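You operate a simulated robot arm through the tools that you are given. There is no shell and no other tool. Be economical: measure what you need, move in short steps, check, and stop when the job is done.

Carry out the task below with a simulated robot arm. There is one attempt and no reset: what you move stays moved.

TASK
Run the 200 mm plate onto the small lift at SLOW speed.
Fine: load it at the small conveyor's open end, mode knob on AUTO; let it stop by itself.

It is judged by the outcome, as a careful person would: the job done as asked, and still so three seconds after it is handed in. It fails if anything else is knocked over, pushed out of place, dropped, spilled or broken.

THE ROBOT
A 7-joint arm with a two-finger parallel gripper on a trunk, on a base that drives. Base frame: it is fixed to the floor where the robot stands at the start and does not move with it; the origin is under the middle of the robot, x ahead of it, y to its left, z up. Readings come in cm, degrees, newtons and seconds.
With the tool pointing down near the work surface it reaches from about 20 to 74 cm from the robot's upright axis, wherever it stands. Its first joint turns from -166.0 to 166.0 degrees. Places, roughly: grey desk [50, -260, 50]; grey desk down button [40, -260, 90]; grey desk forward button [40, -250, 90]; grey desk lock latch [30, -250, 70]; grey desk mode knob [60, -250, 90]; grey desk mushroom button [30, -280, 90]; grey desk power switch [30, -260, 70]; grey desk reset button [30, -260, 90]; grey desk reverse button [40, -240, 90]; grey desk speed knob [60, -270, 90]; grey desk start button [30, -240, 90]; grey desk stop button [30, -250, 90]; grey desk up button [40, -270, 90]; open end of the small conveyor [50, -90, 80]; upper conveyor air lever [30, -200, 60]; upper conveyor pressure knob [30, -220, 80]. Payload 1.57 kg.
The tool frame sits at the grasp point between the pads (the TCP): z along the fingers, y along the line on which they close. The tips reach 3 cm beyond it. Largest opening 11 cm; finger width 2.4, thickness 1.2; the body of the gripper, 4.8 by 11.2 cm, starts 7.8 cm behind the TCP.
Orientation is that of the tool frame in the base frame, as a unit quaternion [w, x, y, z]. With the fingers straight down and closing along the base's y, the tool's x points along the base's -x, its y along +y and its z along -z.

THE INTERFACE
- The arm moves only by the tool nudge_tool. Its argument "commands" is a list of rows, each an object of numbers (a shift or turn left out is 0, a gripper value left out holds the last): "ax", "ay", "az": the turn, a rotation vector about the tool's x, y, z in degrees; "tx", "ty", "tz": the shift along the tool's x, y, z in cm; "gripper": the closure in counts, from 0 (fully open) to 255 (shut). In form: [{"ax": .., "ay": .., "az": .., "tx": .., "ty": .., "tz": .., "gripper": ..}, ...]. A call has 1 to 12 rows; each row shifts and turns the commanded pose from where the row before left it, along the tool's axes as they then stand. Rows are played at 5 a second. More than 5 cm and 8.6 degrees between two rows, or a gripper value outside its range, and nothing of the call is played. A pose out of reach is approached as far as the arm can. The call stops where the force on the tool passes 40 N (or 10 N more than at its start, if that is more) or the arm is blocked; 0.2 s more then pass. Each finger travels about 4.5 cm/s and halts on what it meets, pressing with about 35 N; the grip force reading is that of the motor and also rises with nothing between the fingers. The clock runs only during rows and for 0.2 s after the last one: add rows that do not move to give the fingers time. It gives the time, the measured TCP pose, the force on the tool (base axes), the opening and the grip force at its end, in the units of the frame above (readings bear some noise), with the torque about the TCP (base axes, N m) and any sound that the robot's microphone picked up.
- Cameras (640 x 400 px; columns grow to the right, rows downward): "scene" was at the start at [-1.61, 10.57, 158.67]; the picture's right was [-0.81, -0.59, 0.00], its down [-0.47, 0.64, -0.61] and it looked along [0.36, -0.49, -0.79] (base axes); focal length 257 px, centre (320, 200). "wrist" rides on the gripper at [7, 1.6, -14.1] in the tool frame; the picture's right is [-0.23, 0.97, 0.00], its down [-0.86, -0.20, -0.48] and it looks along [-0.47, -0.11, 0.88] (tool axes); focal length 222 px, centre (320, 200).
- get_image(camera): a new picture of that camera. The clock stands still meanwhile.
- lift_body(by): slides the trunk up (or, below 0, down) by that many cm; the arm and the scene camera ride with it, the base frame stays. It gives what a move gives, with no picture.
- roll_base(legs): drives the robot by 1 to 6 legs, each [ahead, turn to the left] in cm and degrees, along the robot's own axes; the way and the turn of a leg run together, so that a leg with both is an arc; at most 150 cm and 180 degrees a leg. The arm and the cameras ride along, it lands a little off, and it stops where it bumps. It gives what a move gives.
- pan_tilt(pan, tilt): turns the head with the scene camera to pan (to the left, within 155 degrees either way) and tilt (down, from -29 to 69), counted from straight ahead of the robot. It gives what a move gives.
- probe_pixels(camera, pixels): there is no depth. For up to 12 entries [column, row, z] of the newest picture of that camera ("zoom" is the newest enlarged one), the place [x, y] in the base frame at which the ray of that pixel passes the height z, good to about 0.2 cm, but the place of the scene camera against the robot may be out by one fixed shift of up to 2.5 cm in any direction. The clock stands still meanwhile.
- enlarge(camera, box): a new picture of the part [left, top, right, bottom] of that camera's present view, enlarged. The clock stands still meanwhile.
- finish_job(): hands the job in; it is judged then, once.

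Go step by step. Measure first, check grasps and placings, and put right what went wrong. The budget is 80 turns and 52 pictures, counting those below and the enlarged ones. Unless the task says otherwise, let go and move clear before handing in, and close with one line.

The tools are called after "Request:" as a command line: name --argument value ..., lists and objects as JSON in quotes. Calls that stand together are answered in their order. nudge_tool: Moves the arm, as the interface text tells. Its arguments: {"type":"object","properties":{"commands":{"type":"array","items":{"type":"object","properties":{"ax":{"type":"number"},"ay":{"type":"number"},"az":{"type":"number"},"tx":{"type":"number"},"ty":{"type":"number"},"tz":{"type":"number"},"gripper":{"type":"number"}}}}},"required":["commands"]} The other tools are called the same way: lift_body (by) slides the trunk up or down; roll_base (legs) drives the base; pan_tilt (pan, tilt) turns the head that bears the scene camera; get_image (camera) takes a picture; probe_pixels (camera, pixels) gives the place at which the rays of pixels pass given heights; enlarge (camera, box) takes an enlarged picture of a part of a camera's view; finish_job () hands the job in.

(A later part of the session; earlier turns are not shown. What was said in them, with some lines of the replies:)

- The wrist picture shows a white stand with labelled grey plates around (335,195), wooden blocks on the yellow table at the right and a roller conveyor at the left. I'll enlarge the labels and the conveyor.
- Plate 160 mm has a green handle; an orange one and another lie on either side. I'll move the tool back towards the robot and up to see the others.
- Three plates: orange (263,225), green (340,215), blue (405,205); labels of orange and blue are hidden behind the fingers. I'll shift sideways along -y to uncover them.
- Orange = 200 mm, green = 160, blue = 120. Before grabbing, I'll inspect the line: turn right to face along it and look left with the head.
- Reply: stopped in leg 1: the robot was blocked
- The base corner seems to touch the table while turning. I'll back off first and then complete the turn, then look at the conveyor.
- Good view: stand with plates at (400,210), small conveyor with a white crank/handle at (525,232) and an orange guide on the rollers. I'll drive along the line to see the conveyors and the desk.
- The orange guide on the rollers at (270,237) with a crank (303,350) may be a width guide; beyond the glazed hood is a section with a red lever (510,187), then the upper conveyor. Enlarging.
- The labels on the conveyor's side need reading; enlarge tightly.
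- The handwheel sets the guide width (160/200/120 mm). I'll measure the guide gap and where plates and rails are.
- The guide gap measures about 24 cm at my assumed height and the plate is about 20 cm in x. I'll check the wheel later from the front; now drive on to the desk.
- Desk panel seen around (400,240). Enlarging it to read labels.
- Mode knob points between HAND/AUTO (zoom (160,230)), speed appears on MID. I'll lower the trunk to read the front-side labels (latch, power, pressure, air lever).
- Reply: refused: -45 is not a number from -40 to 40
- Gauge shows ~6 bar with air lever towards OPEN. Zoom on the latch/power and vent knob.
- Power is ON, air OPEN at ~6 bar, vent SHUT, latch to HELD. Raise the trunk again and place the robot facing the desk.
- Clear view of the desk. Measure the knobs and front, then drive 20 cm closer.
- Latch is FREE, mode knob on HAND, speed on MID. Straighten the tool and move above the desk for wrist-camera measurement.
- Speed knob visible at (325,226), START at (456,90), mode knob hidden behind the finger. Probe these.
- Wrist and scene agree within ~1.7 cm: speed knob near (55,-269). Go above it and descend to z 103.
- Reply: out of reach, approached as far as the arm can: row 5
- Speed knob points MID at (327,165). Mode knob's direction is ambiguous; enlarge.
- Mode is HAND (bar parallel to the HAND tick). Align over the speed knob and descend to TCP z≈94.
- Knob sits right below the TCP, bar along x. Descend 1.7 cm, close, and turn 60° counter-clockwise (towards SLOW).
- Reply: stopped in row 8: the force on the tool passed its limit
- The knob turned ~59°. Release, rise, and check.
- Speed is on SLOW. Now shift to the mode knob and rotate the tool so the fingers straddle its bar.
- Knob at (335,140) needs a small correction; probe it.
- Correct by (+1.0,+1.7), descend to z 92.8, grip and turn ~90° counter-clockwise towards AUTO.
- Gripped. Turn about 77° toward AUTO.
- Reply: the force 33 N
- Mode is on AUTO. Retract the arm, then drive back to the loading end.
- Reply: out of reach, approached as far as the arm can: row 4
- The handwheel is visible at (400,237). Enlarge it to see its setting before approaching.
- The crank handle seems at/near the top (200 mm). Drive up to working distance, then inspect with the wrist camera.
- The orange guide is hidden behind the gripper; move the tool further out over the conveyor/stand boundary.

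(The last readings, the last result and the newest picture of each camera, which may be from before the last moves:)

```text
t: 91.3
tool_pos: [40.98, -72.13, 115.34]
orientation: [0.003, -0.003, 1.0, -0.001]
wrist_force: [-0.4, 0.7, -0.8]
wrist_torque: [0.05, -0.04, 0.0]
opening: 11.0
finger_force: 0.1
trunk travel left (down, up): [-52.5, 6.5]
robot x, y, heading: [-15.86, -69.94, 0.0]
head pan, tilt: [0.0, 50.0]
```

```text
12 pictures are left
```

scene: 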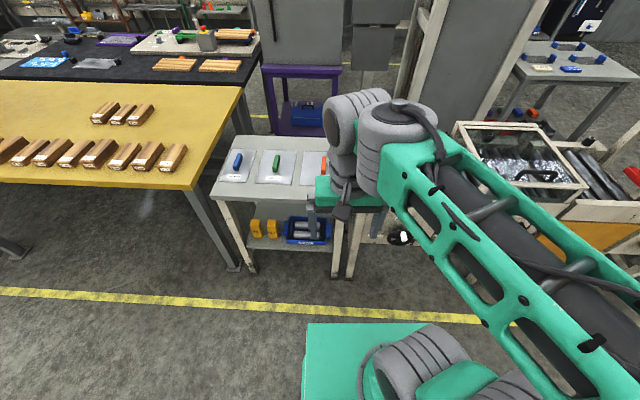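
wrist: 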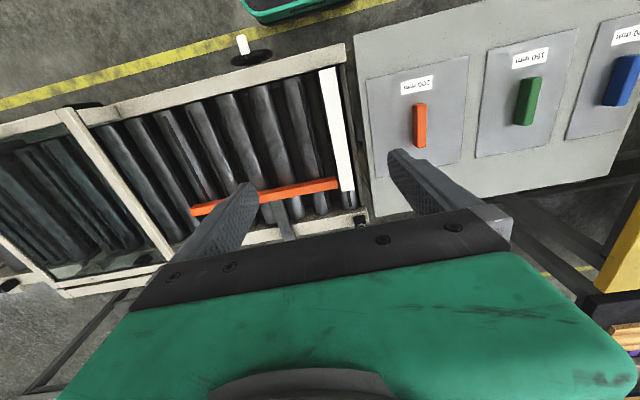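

All visible: guide near edge (300,185), near rail inner edge (310,75), plate corners (368,75)-(460,160), handle (420,125). Probe.

Request:
probe_pixels --camera "wrist" --pixels '[[368, 75, 78.5], [467, 57, 78.5], [460, 160, 78.5], [375, 178, 78.5], [420, 104, 82], [420, 147, 82], [419, 125, 82], [335, 179, 80], [268, 192, 80], [318, 71, 80], [236, 91, 80], [335, 179, 78]]'

Request:
enlarge --camera "wrist" --box '[190, 30, 510, 230]'

```text
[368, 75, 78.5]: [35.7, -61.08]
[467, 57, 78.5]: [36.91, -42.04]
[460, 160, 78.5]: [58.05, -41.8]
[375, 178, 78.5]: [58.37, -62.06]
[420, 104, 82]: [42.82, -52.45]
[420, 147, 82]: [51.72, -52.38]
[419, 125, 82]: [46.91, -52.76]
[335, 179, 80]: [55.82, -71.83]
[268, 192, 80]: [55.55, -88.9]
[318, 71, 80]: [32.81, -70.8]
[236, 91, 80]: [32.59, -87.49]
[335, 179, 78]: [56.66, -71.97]
```

```text
2.00 times, centred on (350, 130) of wrist
```

zoom: 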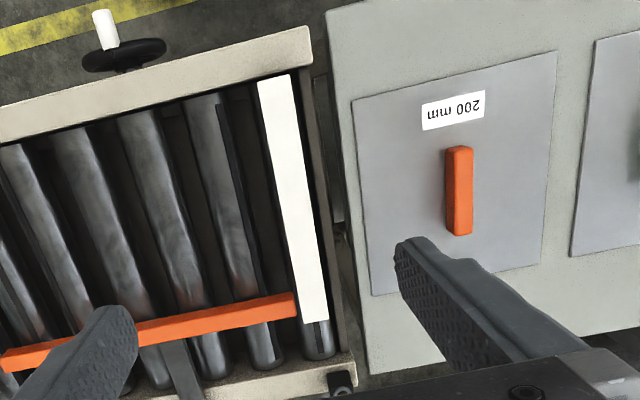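

Plate 200 appears ~20 cm in y and ~22 cm in x. I'll check the other plates' sizes to learn which dimension names them, and the wheel/guide more exactly.

Request:
probe_pixels --camera "wrist" --pixels '[[488, 50, 78.5], [578, 29, 78.5], [564, 138, 78.5], [477, 157, 78.5], [597, 21, 78.5], [567, 134, 78.5], [343, 188, 78.5], [320, 70, 78.5], [366, 208, 80], [345, 44, 80]]'

Request:
probe_pixels --camera "zoom" --pixels '[[352, 101, 78.5], [557, 51, 78.5], [544, 267, 78.5], [373, 296, 78.5], [298, 317, 80], [140, 346, 80], [296, 292, 82], [135, 325, 82], [289, 73, 80], [20, 140, 80], [445, 150, 82], [459, 236, 82]]'

```text
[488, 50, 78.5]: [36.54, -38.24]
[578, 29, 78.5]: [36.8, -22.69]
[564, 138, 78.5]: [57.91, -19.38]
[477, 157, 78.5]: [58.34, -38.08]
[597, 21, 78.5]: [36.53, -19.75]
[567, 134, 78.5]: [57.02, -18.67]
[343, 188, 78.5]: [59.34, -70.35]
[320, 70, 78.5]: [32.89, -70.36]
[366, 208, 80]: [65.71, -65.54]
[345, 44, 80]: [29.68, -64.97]
```

```text
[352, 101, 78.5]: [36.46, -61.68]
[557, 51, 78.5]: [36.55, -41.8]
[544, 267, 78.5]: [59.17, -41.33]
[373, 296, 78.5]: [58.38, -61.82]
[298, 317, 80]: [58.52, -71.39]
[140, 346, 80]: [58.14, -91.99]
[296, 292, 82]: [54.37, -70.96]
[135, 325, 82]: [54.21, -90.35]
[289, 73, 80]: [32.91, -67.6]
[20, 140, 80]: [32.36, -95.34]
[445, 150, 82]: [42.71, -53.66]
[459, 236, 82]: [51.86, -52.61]
```

Green is 16 cm in y with the same 22 cm length, so the named width must lie across the conveyor: the plate is to be turned 90°. The guide gap (~21.5–22 cm, x 32.9–54.5) suits the 200 setting. Move above the orange handle.

Request:
nudge_tool --commands '[{"tx": -1.5, "ty": 4.5}, {"tx": -1.6, "ty": 4.5}, {"tx": -1.6, "ty": 4.5}, {"tx": -1.6, "ty": 4.5}, {"ty": 1.9, "tz": 3}, {"tz": 5}, {"tz": 5}, {"tz": 5}, {"tz": 5}, {"tz": 3}, {}]'

Request:
get_image --camera "wrist"

```text
t: 93.7
tool_pos: [49.81, -51.95, 89.94]
orientation: [0.002, -0.003, 1.0, -0.002]
wrist_force: [-0.3, -0.3, 0.2]
wrist_torque: [0.01, 0.01, 0.01]
opening: 11.01
finger_force: 0.1
out of reach, approached as far as the arm can: row 9, 10
trunk travel left (down, up): [-52.5, 6.5]
robot x, y, heading: [-15.25, -69.65, 0.2]
head pan, tilt: [0.0, 50.0]
```

```text
10 pictures are left
```

wrist: 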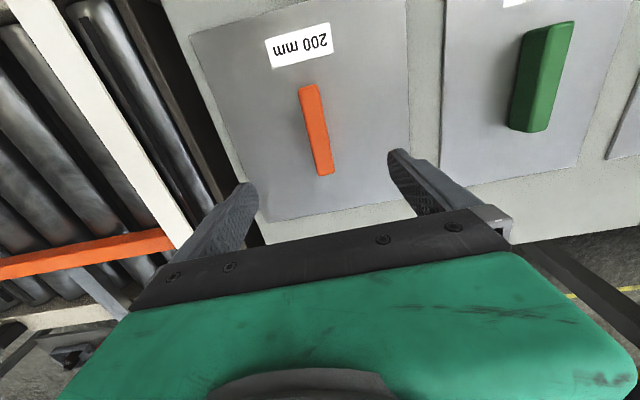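

The pose came out at x 49.8 with an out-of-reach note; probe the handle and check where the command stands.

Request:
probe_pixels --camera "wrist" --pixels '[[316, 130, 82], [316, 130, 80], [306, 88, 81], [325, 174, 81], [236, 185, 78.5], [193, 37, 78.5], [407, 195, 78.5]]'

Request:
nudge_tool --commands '[{"tx": 1}, {}]'

```text
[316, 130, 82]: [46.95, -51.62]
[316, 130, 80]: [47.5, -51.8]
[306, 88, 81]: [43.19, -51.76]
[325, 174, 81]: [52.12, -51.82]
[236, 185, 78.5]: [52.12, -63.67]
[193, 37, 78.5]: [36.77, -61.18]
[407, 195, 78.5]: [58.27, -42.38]
```

```text
t: 94.3
tool_pos: [49.59, -51.56, 90.08]
orientation: [0.001, -0.002, 1.0, -0.002]
wrist_force: [1.0, 0.2, -0.2]
wrist_torque: [0.01, 0.0, 0.01]
opening: 11.01
finger_force: 0.0
out of reach, approached as far as the arm can: row 1
trunk travel left (down, up): [-52.5, 6.5]
robot x, y, heading: [-15.64, -70.26, -0.0]
head pan, tilt: [0.0, 50.0]
```

A joint limit blocks moving inward at this height, so I'll raise the arm and lower the trunk instead.

Request:
nudge_tool --commands '[{"tz": -4}, {"tz": -4}, {"tz": -4}, {"tx": 1}, {}]'

Request:
lift_body --by -14

```text
t: 95.5
tool_pos: [48.27, -51.53, 102.03]
orientation: [0.002, -0.002, 1.0, -0.002]
wrist_force: [-0.4, 0.8, -0.7]
wrist_torque: [0.01, -0.03, 0.02]
opening: 11.01
finger_force: 0.1
trunk travel left (down, up): [-52.5, 6.5]
robot x, y, heading: [-15.49, -70.28, 0.1]
head pan, tilt: [0.0, 50.0]
```

```text
t: 97.2
tool_pos: [48.37, -51.57, 88.05]
orientation: [0.004, -0.002, 1.0, -0.001]
wrist_force: [-0.9, -0.1, 0.8]
wrist_torque: [0.01, 0.03, 0.0]
opening: 10.97
finger_force: 0.1
trunk travel left (down, up): [-38.5, 20.5]
robot x, y, heading: [-15.63, -69.83, -0.0]
head pan, tilt: [0.0, 50.0]
```

Works. Center on the handle (47.4,-51.75) and descend to TCP z≈82.2, then look.

Request:
nudge_tool --commands '[{"tx": 1, "ty": -0.2}, {"tz": 2}, {"tz": 2}, {"tz": 1.8}, {}]'

Request:
get_image --camera "wrist"

```text
t: 98.4
tool_pos: [47.51, -51.78, 82.41]
orientation: [0.002, -0.003, 1.0, -0.002]
wrist_force: [0.6, -0.7, -1.2]
wrist_torque: [-0.01, 0.01, 0.02]
opening: 11.0
finger_force: 0.1
trunk travel left (down, up): [-38.5, 20.5]
robot x, y, heading: [-15.63, -70.06, 0.4]
head pan, tilt: [0.0, 50.0]
```

```text
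9 pictures are left
```

wrist: 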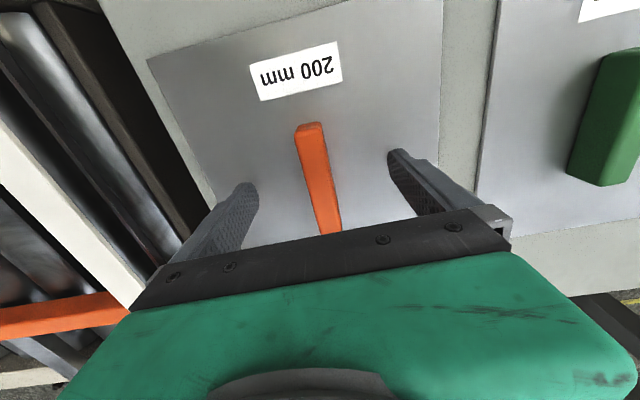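

Handle lies centrally between the fingers. Descend 0.5 cm, close, and lift slightly.

Request:
nudge_tool --commands '[{"tz": 0.5}, {"gripper": 255}, {"gripper": 255}, {"gripper": 255}, {"gripper": 255}, {"gripper": 255}, {"gripper": 255}, {"gripper": 255}, {}]'

Request:
nudge_tool --commands '[{"tz": -1}, {"tz": -2}, {"tz": -3}, {"tz": -4}, {}]'

Request:
get_image --camera "wrist"

```text
t: 100.4
tool_pos: [47.6, -51.68, 81.93]
orientation: [0.002, -0.002, 1.0, -0.002]
wrist_force: [0.0, -0.5, 0.6]
wrist_torque: [0.27, 0.1, -0.31]
opening: 1.98
finger_force: 34.2
trunk travel left (down, up): [-38.5, 20.5]
robot x, y, heading: [-15.85, -70.16, 0.4]
head pan, tilt: [0.0, 50.0]
```

```text
t: 101.6
tool_pos: [47.22, -51.37, 91.89]
orientation: [0.002, -0.004, 1.0, -0.002]
wrist_force: [-1.4, -0.6, -4.6]
wrist_torque: [-0.02, 0.03, -0.03]
opening: 1.97
finger_force: 33.5
trunk travel left (down, up): [-38.5, 20.5]
robot x, y, heading: [-15.69, -70.43, 0.2]
head pan, tilt: [0.0, 50.0]
```

```text
8 pictures are left
```

wrist: 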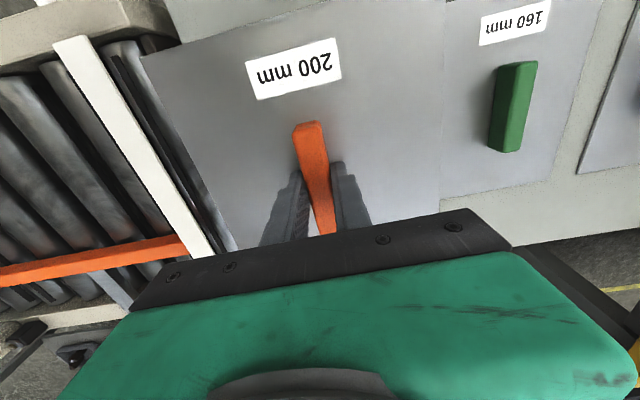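

Plate is held (≈0.45 kg). Raise 5 cm, carry it over the conveyor to (43.7,-85) and then turn it 90°.

Request:
nudge_tool --commands '[{"tz": -3}, {"tz": -3}, {"tx": 0.4, "ty": -4.2}, {"tx": 0.4, "ty": -4.2}, {"tx": 0.4, "ty": -4.2}, {"tx": 0.4, "ty": -4.2}, {"tx": 0.4, "ty": -4.2}, {"tx": 0.4, "ty": -4.2}, {"tx": 0.5, "ty": -4.2}, {"tx": 0.6, "ty": -4.2}, {}]'

Request:
nudge_tool --commands '[{"az": 8.2}, {"az": 8.2}, {"az": 8.2}, {"az": 8.2}, {"az": 8.2}, {"az": 8.2}, {"az": 8.2}, {"az": 8.2}, {"az": 8.2}, {"az": 8.2}, {"az": 8.0}, {}]'

Request:
get_image --camera "wrist"

```text
t: 104.0
tool_pos: [43.74, -85.22, 97.85]
orientation: [0.003, -0.002, 1.0, -0.001]
wrist_force: [-0.8, 0.0, -4.3]
wrist_torque: [0.03, -0.04, 0.02]
opening: 1.96
finger_force: 33.6
trunk travel left (down, up): [-38.5, 20.5]
robot x, y, heading: [-15.55, -69.81, 0.1]
head pan, tilt: [0.0, 50.0]
```

```text
t: 106.6
tool_pos: [43.96, -85.32, 97.72]
orientation: [0.002, 0.706, 0.708, 0.001]
wrist_force: [-0.4, 0.0, -5.3]
wrist_torque: [0.0, 0.01, 0.0]
opening: 1.98
finger_force: 33.6
trunk travel left (down, up): [-38.5, 20.5]
robot x, y, heading: [-15.33, -70.31, 0.1]
head pan, tilt: [0.0, 50.0]
```

```text
7 pictures are left
```

wrist: 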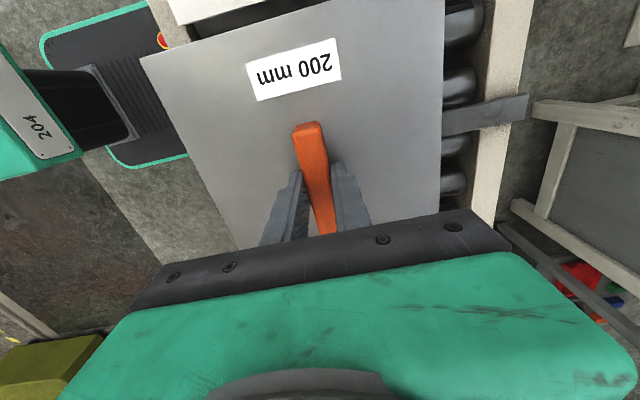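

Plate is turned, with 200 mm across. Lower to just above the guide and check side clearances.

Request:
nudge_tool --commands '[{"ty": -0.2, "tz": 3}, {"tz": 3}, {"tz": 3}, {}]'

Request:
get_image --camera "wrist"

```text
t: 107.6
tool_pos: [43.96, -85.35, 88.81]
orientation: [0.002, 0.705, 0.709, 0.001]
wrist_force: [-0.1, -0.6, -4.5]
wrist_torque: [0.0, 0.01, 0.02]
opening: 2.0
finger_force: 33.6
trunk travel left (down, up): [-38.5, 20.5]
robot x, y, heading: [-15.23, -69.79, 0.1]
head pan, tilt: [0.0, 50.0]
```

```text
6 pictures are left
```

wrist: 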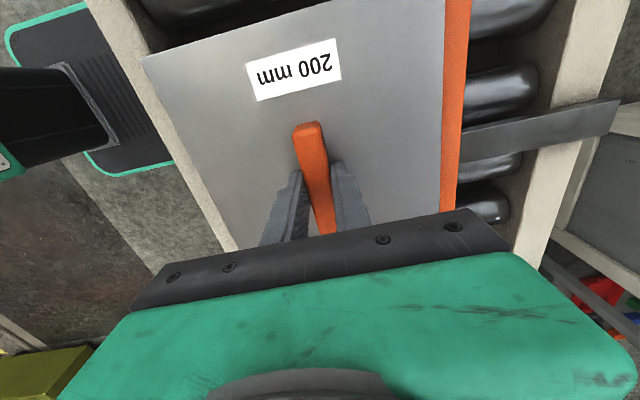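

Orange guide shows just beyond the plate's right edge (445–470). Probe plate edges, guide and rail.

Request:
probe_pixels --camera "wrist" --pixels '[[444, 60, 85.4], [441, 170, 85.4], [160, 90, 85.4], [205, 180, 85.4], [470, 50, 82], [458, 190, 82], [145, 45, 80], [114, 50, 80], [200, 210, 80], [228, 252, 80]]'

```text
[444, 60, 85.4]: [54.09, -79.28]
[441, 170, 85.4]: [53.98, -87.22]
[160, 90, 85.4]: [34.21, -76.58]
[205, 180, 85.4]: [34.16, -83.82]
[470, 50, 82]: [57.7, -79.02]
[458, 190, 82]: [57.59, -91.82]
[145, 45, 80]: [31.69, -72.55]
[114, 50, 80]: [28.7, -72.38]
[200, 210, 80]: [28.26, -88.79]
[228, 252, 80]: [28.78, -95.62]
```

Clearances: ~1.2 cm at the rail and ~0.4–1.4 at the guide. Shift 0.3 cm to the rail and lower to near the rollers.

Request:
nudge_tool --commands '[{"ty": -0.4}, {"tz": 2}, {"tz": 2}, {"tz": 1.5}, {"tz": 0.6}, {"tz": 0.3}, {}]'

```text
t: 108.8
tool_pos: [43.95, -85.46, 83.4]
orientation: [0.008, 0.705, 0.709, 0.003]
wrist_force: [-3.8, 0.4, 16.1]
wrist_torque: [0.88, 1.59, -0.12]
opening: 1.99
finger_force: 33.4
trunk travel left (down, up): [-38.5, 20.5]
robot x, y, heading: [-15.49, -70.04, -0.1]
head pan, tilt: [0.0, 50.0]
stopped in row 6: the force on the tool passed its limit (the readings are from after the stop); the commanded pose is now the measured one
```

Contact came with torque indicating touch on the near side. Look before releasing.

Request:
get_image --camera "wrist"

```text
5 pictures are left
```

wrist: 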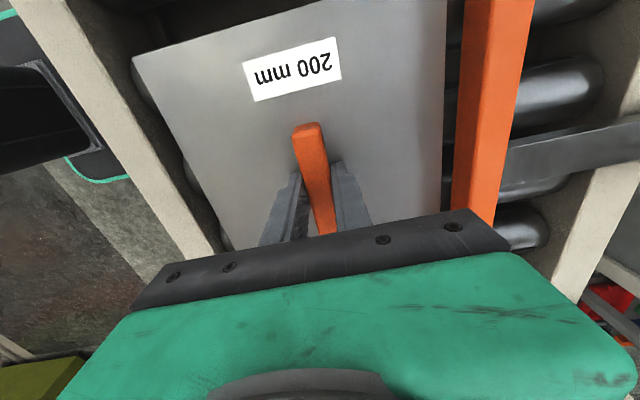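

The plate lies between rail and guide on the rollers with gaps on both sides. Release and rise.

Request:
nudge_tool --commands '[{"gripper": 100}, {"gripper": 100}, {"gripper": 100}, {"gripper": 100}, {"tz": -2}, {"tz": -3}, {"tz": -4}, {"tz": -4}, {"tz": -4}]'

Request:
get_image --camera "wrist"

```text
t: 110.8
tool_pos: [43.63, -85.34, 100.29]
orientation: [0.006, 0.705, 0.709, 0.002]
wrist_force: [-0.1, -1.3, -0.6]
wrist_torque: [0.0, 0.01, -0.01]
opening: 6.7
finger_force: 0.0
trunk travel left (down, up): [-38.5, 20.5]
robot x, y, heading: [-15.61, -70.05, 0.1]
head pan, tilt: [0.0, 50.0]
```

```text
4 pictures are left
```

wrist: 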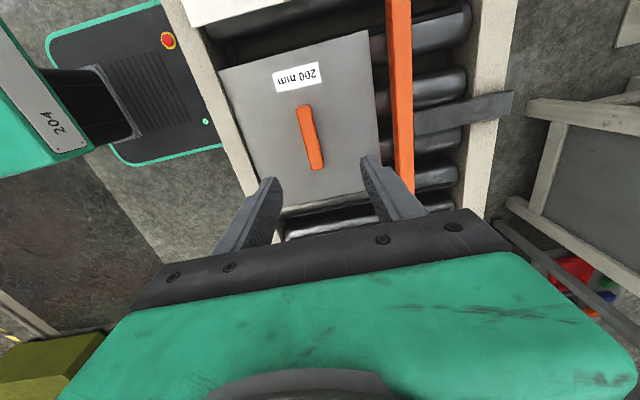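

Plate is flat, square, between rail and guide. Retract the arm and drive to the desk.

Request:
nudge_tool --commands '[{"az": -8.2, "tz": -1}, {"az": -8.2}, {"az": -8.2}, {"az": -8.2}, {"az": -8.2}, {"az": -8.2}, {"az": -8.2}, {"az": -8.2}, {"az": -8.2}, {"az": -8.2}, {"az": -8.0}, {}]'

Request:
lift_body --by 14

Request:
nudge_tool --commands '[{"tx": 4.5, "ty": 1.5}, {"tx": 4.5, "ty": 2}, {"tx": 4.5, "ty": 2}, {"tx": 4.5, "ty": 2}, {"tx": 4.5, "ty": 2}, {"tx": 4.5, "ty": 2}, {"gripper": 255}, {"gripper": 255}, {"gripper": 255}]'

Request:
roll_base --legs '[[-20, 0], [0, -90], [90, 0], [86, 0], [0, 90]]'

```text
t: 113.5
tool_pos: [43.53, -85.28, 101.13]
orientation: [0.007, -0.003, 1.0, -0.003]
wrist_force: [1.1, 0.4, -0.2]
wrist_torque: [-0.02, 0.02, 0.02]
opening: 6.71
finger_force: 0.0
trunk travel left (down, up): [-38.5, 20.5]
robot x, y, heading: [-16.03, -70.01, -0.1]
head pan, tilt: [0.0, 50.0]
```

```text
t: 115.1
tool_pos: [43.66, -85.3, 115.05]
orientation: [0.006, -0.002, 1.0, -0.003]
wrist_force: [-1.1, 0.5, -0.3]
wrist_torque: [0.05, 0.0, 0.01]
opening: 6.69
finger_force: 0.1
trunk travel left (down, up): [-52.5, 6.5]
robot x, y, heading: [-15.43, -70.02, 0.2]
head pan, tilt: [0.0, 50.0]
```

```text
t: 117.1
tool_pos: [16.61, -73.94, 114.7]
orientation: [0.006, -0.003, 1.0, -0.003]
wrist_force: [0.4, 0.2, 0.2]
wrist_torque: [0.02, 0.01, -0.03]
opening: 0.01
finger_force: 1.1
trunk travel left (down, up): [-52.5, 6.5]
robot x, y, heading: [-15.18, -70.25, -0.0]
head pan, tilt: [0.0, 50.0]
```

```text
t: 134.9
tool_pos: [-2.85, -249.0, 114.47]
orientation: [0.008, -0.019, 1.0, -0.002]
wrist_force: [-0.1, 0.8, 0.7]
wrist_torque: [-0.03, -0.01, 0.02]
opening: 0.04
finger_force: 21.5
trunk travel left (down, up): [-52.5, 6.5]
robot x, y, heading: [-35.28, -246.06, 1.7]
head pan, tilt: [0.0, 50.0]
```

Approach the desk and lower the trunk for pressing START at (33.9,-241.9).

Request:
roll_base --legs '[[19, -1.7]]'

Request:
lift_body --by -8

```text
t: 136.5
tool_pos: [15.85, -249.7, 114.64]
orientation: [0.006, -0.002, 1.0, -0.003]
wrist_force: [0.1, -0.6, 0.1]
wrist_torque: [0.01, 0.01, 0.02]
opening: 0.02
finger_force: 22.0
trunk travel left (down, up): [-52.5, 6.5]
robot x, y, heading: [-16.39, -245.09, -0.3]
head pan, tilt: [0.0, 50.0]
```

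```text
t: 137.7
tool_pos: [15.83, -249.79, 106.69]
orientation: [0.007, 0.0, 1.0, -0.002]
wrist_force: [0.1, 0.5, -0.4]
wrist_torque: [-0.02, -0.02, -0.02]
opening: 0.0
finger_force: 21.3
trunk travel left (down, up): [-44.5, 14.5]
robot x, y, heading: [-16.31, -245.64, 0.2]
head pan, tilt: [0.0, 50.0]
```

Rotate the closed gripper 90° to keep its body clear of the upper conveyor, then go above START.

Request:
nudge_tool --commands '[{"az": -8.2}, {"az": -8.2}, {"az": -8.2}, {"az": -8.2}, {"az": -8.2}, {"az": -8.2}, {"az": -8.2}, {"az": -8.2}, {"az": -8.2}, {"az": -8.2}, {"az": -8.0}, {}]'

Request:
nudge_tool --commands '[{"ty": -4.5, "tx": -1.9}, {"ty": -4.5, "tx": -2}, {"ty": -4.5, "tx": -2}, {"ty": -4.5, "tx": -2}, {"tz": 3}, {"tz": 2}, {}]'

Request:
get_image --camera "wrist"

```text
t: 140.3
tool_pos: [15.9, -249.74, 106.55]
orientation: [-0.004, 0.708, -0.706, 0.007]
wrist_force: [1.2, 0.8, -1.7]
wrist_torque: [-0.01, -0.03, 0.01]
opening: 0.01
finger_force: 20.8
trunk travel left (down, up): [-44.5, 14.5]
robot x, y, heading: [-16.22, -245.9, 0.1]
head pan, tilt: [0.0, 50.0]
```

```text
t: 141.9
tool_pos: [33.88, -241.88, 101.97]
orientation: [-0.003, 0.707, -0.707, 0.007]
wrist_force: [-0.2, 0.6, 0.0]
wrist_torque: [0.01, -0.01, 0.0]
opening: 0.0
finger_force: 21.0
trunk travel left (down, up): [-44.5, 14.5]
robot x, y, heading: [-16.21, -245.47, 0.0]
head pan, tilt: [0.0, 50.0]
```

```text
3 pictures are left
```

wrist: 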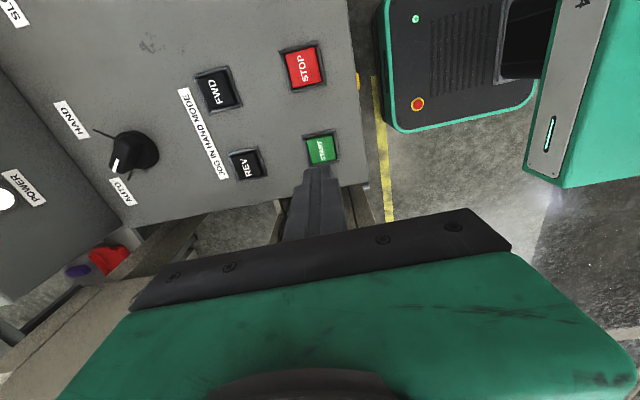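

START at (321,150) is exactly under the fingertips. Press down in small steps.

Request:
nudge_tool --commands '[{"tz": 4}, {"tz": 3.3}, {"tz": 0.5}, {"tz": 0.4}, {"tz": 0.4}, {"tz": 0.3}]'

```text
t: 143.3
tool_pos: [34.14, -241.93, 93.01]
orientation: [-0.004, 0.708, -0.707, 0.006]
wrist_force: [-0.3, 0.8, 0.9]
wrist_torque: [-0.02, -0.04, 0.04]
opening: 0.0
finger_force: 20.8
trunk travel left (down, up): [-44.5, 14.5]
robot x, y, heading: [-16.08, -245.26, -0.1]
head pan, tilt: [0.0, 50.0]
```

Request:
nudge_tool --commands '[{"tz": 0.3}, {"tz": 0.3}, {"tz": 0.3}, {"tz": 0.3}, {"tz": 0.3}]'

```text
t: 144.5
tool_pos: [34.26, -241.96, 91.41]
orientation: [-0.004, 0.707, -0.707, 0.008]
wrist_force: [1.0, 1.6, 8.3]
wrist_torque: [0.06, 0.02, -0.02]
opening: 0.0
finger_force: 21.1
trunk travel left (down, up): [-44.5, 14.5]
robot x, y, heading: [-16.55, -245.76, -0.1]
head pan, tilt: [0.0, 50.0]
heard: click
```

A click: START pressed. Rise and let it run.

Request:
nudge_tool --commands '[{"tz": -3}, {"tz": -4}, {"tz": -4}, {}, {}, {}, {}, {}, {}, {}, {}, {}]'

Request:
pan_tilt --pan 56 --tilt 35

Request:
get_image --camera "scene"

```text
t: 147.1
tool_pos: [34.02, -241.56, 102.62]
orientation: [-0.003, 0.708, -0.706, 0.006]
wrist_force: [0.5, -0.1, 0.4]
wrist_torque: [0.04, 0.0, 0.01]
opening: 0.0
finger_force: 21.2
trunk travel left (down, up): [-44.5, 14.5]
robot x, y, heading: [-16.15, -245.74, -0.2]
head pan, tilt: [0.0, 50.0]
```

```text
t: 148.3
tool_pos: [34.06, -241.66, 102.54]
orientation: [-0.003, 0.707, -0.707, 0.007]
wrist_force: [-0.5, -1.4, -0.2]
wrist_torque: [-0.03, 0.01, 0.01]
opening: 0.02
finger_force: 22.2
trunk travel left (down, up): [-44.5, 14.5]
robot x, y, heading: [-15.72, -245.5, -0.4]
head pan, tilt: [56.0, 35.0]
```

```text
2 pictures are left
```

scene: 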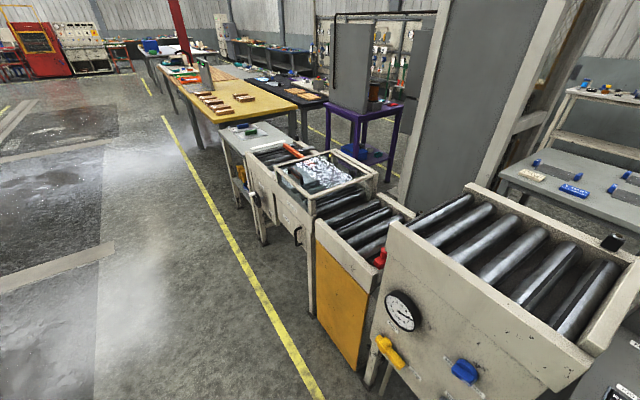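

The plate has left the open section and is apparently beneath the hood, so it's running. Wait while moving the arm clear.

Request:
nudge_tool --commands '[{"tz": -4}, {"ty": 4}, {"ty": 4}, {"ty": 4}, {}, {}, {}, {}, {}, {}, {}, {}]'

Request:
nudge_tool --commands '[{}, {}, {}, {}, {}, {}, {}, {}, {}, {}, {}, {}]'

Request:
nudge_tool --commands '[{}, {}, {}, {}, {}, {}, {}, {}, {}, {}, {}, {}]'

Request:
nudge_tool --commands '[{}, {}, {}, {}, {}, {}, {}, {}, {}, {}, {}, {}]'

Request:
nudge_tool --commands '[{}, {}, {}, {}, {}, {}, {}, {}, {}, {}, {}, {}]'

Request:
nudge_tool --commands '[{}, {}, {}, {}, {}, {}, {}, {}, {}, {}, {}, {}]'

```text
t: 150.9
tool_pos: [21.77, -241.74, 106.31]
orientation: [-0.002, 0.708, -0.706, 0.007]
wrist_force: [0.1, -0.7, 0.7]
wrist_torque: [0.01, 0.01, -0.01]
opening: 0.0
finger_force: 21.6
trunk travel left (down, up): [-44.5, 14.5]
robot x, y, heading: [-16.18, -245.82, -0.3]
head pan, tilt: [56.0, 35.0]
```

```text
t: 153.5
tool_pos: [21.76, -241.9, 106.34]
orientation: [-0.002, 0.708, -0.706, 0.007]
wrist_force: [1.1, -0.8, -0.1]
wrist_torque: [0.0, 0.02, 0.0]
opening: 0.0
finger_force: 21.2
trunk travel left (down, up): [-44.5, 14.5]
robot x, y, heading: [-16.14, -245.43, -0.3]
head pan, tilt: [56.0, 35.0]
```

```text
t: 156.1
tool_pos: [21.75, -241.74, 106.23]
orientation: [-0.003, 0.708, -0.707, 0.007]
wrist_force: [0.6, -0.1, 1.2]
wrist_torque: [0.0, -0.02, 0.0]
opening: 0.0
finger_force: 21.2
trunk travel left (down, up): [-44.5, 14.5]
robot x, y, heading: [-16.25, -246.05, 0.1]
head pan, tilt: [56.0, 35.0]
```

```text
t: 158.7
tool_pos: [21.78, -241.75, 106.33]
orientation: [-0.002, 0.708, -0.707, 0.007]
wrist_force: [0.0, 0.3, -0.4]
wrist_torque: [0.04, 0.0, 0.0]
opening: 0.02
finger_force: 21.5
trunk travel left (down, up): [-44.5, 14.5]
robot x, y, heading: [-16.62, -245.66, -0.2]
head pan, tilt: [56.0, 35.0]
```

```text
t: 161.3
tool_pos: [21.77, -241.77, 106.17]
orientation: [-0.003, 0.708, -0.706, 0.007]
wrist_force: [-0.2, -0.5, 0.8]
wrist_torque: [-0.02, 0.02, -0.05]
opening: 0.01
finger_force: 21.7
trunk travel left (down, up): [-44.5, 14.5]
robot x, y, heading: [-16.47, -245.72, -0.1]
head pan, tilt: [56.0, 35.0]
```

```text
t: 163.9
tool_pos: [21.75, -241.75, 106.21]
orientation: [-0.004, 0.707, -0.707, 0.007]
wrist_force: [0.1, -0.4, 0.1]
wrist_torque: [-0.05, 0.01, 0.02]
opening: 0.0
finger_force: 21.3
trunk travel left (down, up): [-44.5, 14.5]
robot x, y, heading: [-16.21, -245.88, -0.1]
head pan, tilt: [56.0, 35.0]
```

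About 19 s have passed since START; enlarge the conveyor and lift.

Request:
enlarge --camera "scene" --box '[210, 120, 450, 270]'

```text
2.67 times, centred on (330, 195) of scene
```

zoom: 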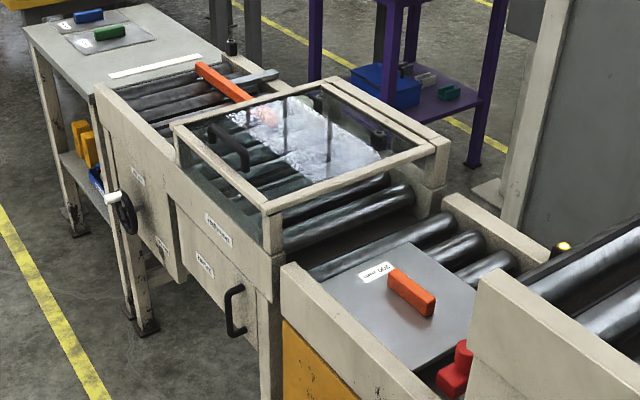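

The plate is on the lift and a sensor lamp is lit. Wait several seconds more and check that it has stopped.

Request:
nudge_tool --commands '[{}, {}, {}, {}, {}, {}, {}, {}, {}, {}, {}, {}]'

Request:
nudge_tool --commands '[{}, {}, {}, {}, {}, {}, {}, {}, {}, {}, {}, {}]'

Request:
nudge_tool --commands '[{}, {}, {}, {}, {}, {}, {}, {}, {}, {}, {}, {}]'

Request:
enlarge --camera "scene" --box '[210, 120, 450, 270]'

```text
t: 166.5
tool_pos: [21.74, -241.76, 106.38]
orientation: [-0.004, 0.708, -0.706, 0.007]
wrist_force: [-0.1, -0.5, -0.1]
wrist_torque: [-0.01, 0.03, 0.0]
opening: 0.01
finger_force: 22.0
trunk travel left (down, up): [-44.5, 14.5]
robot x, y, heading: [-16.27, -245.86, 0.0]
head pan, tilt: [56.0, 35.0]
```

```text
t: 169.1
tool_pos: [21.67, -241.69, 106.19]
orientation: [-0.003, 0.708, -0.706, 0.007]
wrist_force: [0.2, -0.5, -0.2]
wrist_torque: [0.03, 0.02, -0.01]
opening: 0.02
finger_force: 21.3
trunk travel left (down, up): [-44.5, 14.5]
robot x, y, heading: [-16.12, -245.85, -0.1]
head pan, tilt: [56.0, 35.0]
```

```text
t: 171.7
tool_pos: [21.71, -241.69, 106.28]
orientation: [-0.003, 0.708, -0.706, 0.006]
wrist_force: [-0.3, 0.4, 0.2]
wrist_torque: [-0.02, 0.02, -0.05]
opening: 0.01
finger_force: 21.2
trunk travel left (down, up): [-44.5, 14.5]
robot x, y, heading: [-16.37, -245.75, -0.2]
head pan, tilt: [56.0, 35.0]
```

```text
2.67 times, centred on (330, 195) of scene
```

zoom: 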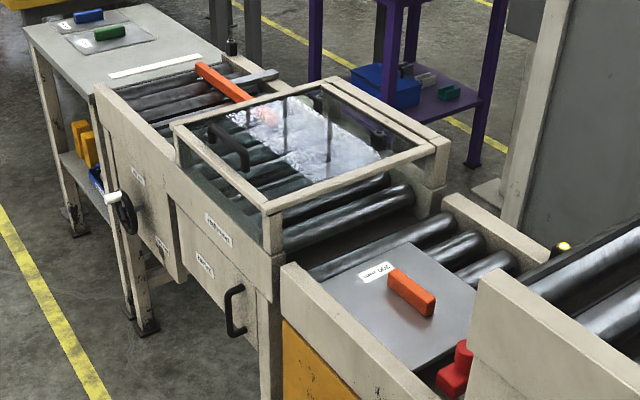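

The plate sits in the same spot on the lift as 8 s ago (handle at zoom (412,292)) and the end lamp is lit, so it has stopped by itself. The arm is clear, so I'm handing in.

Request:
finish_job

```text
The job is handed in.
```

The 200 mm plate ran onto the small lift at SLOW with the mode knob on AUTO. It stopped there by itself.
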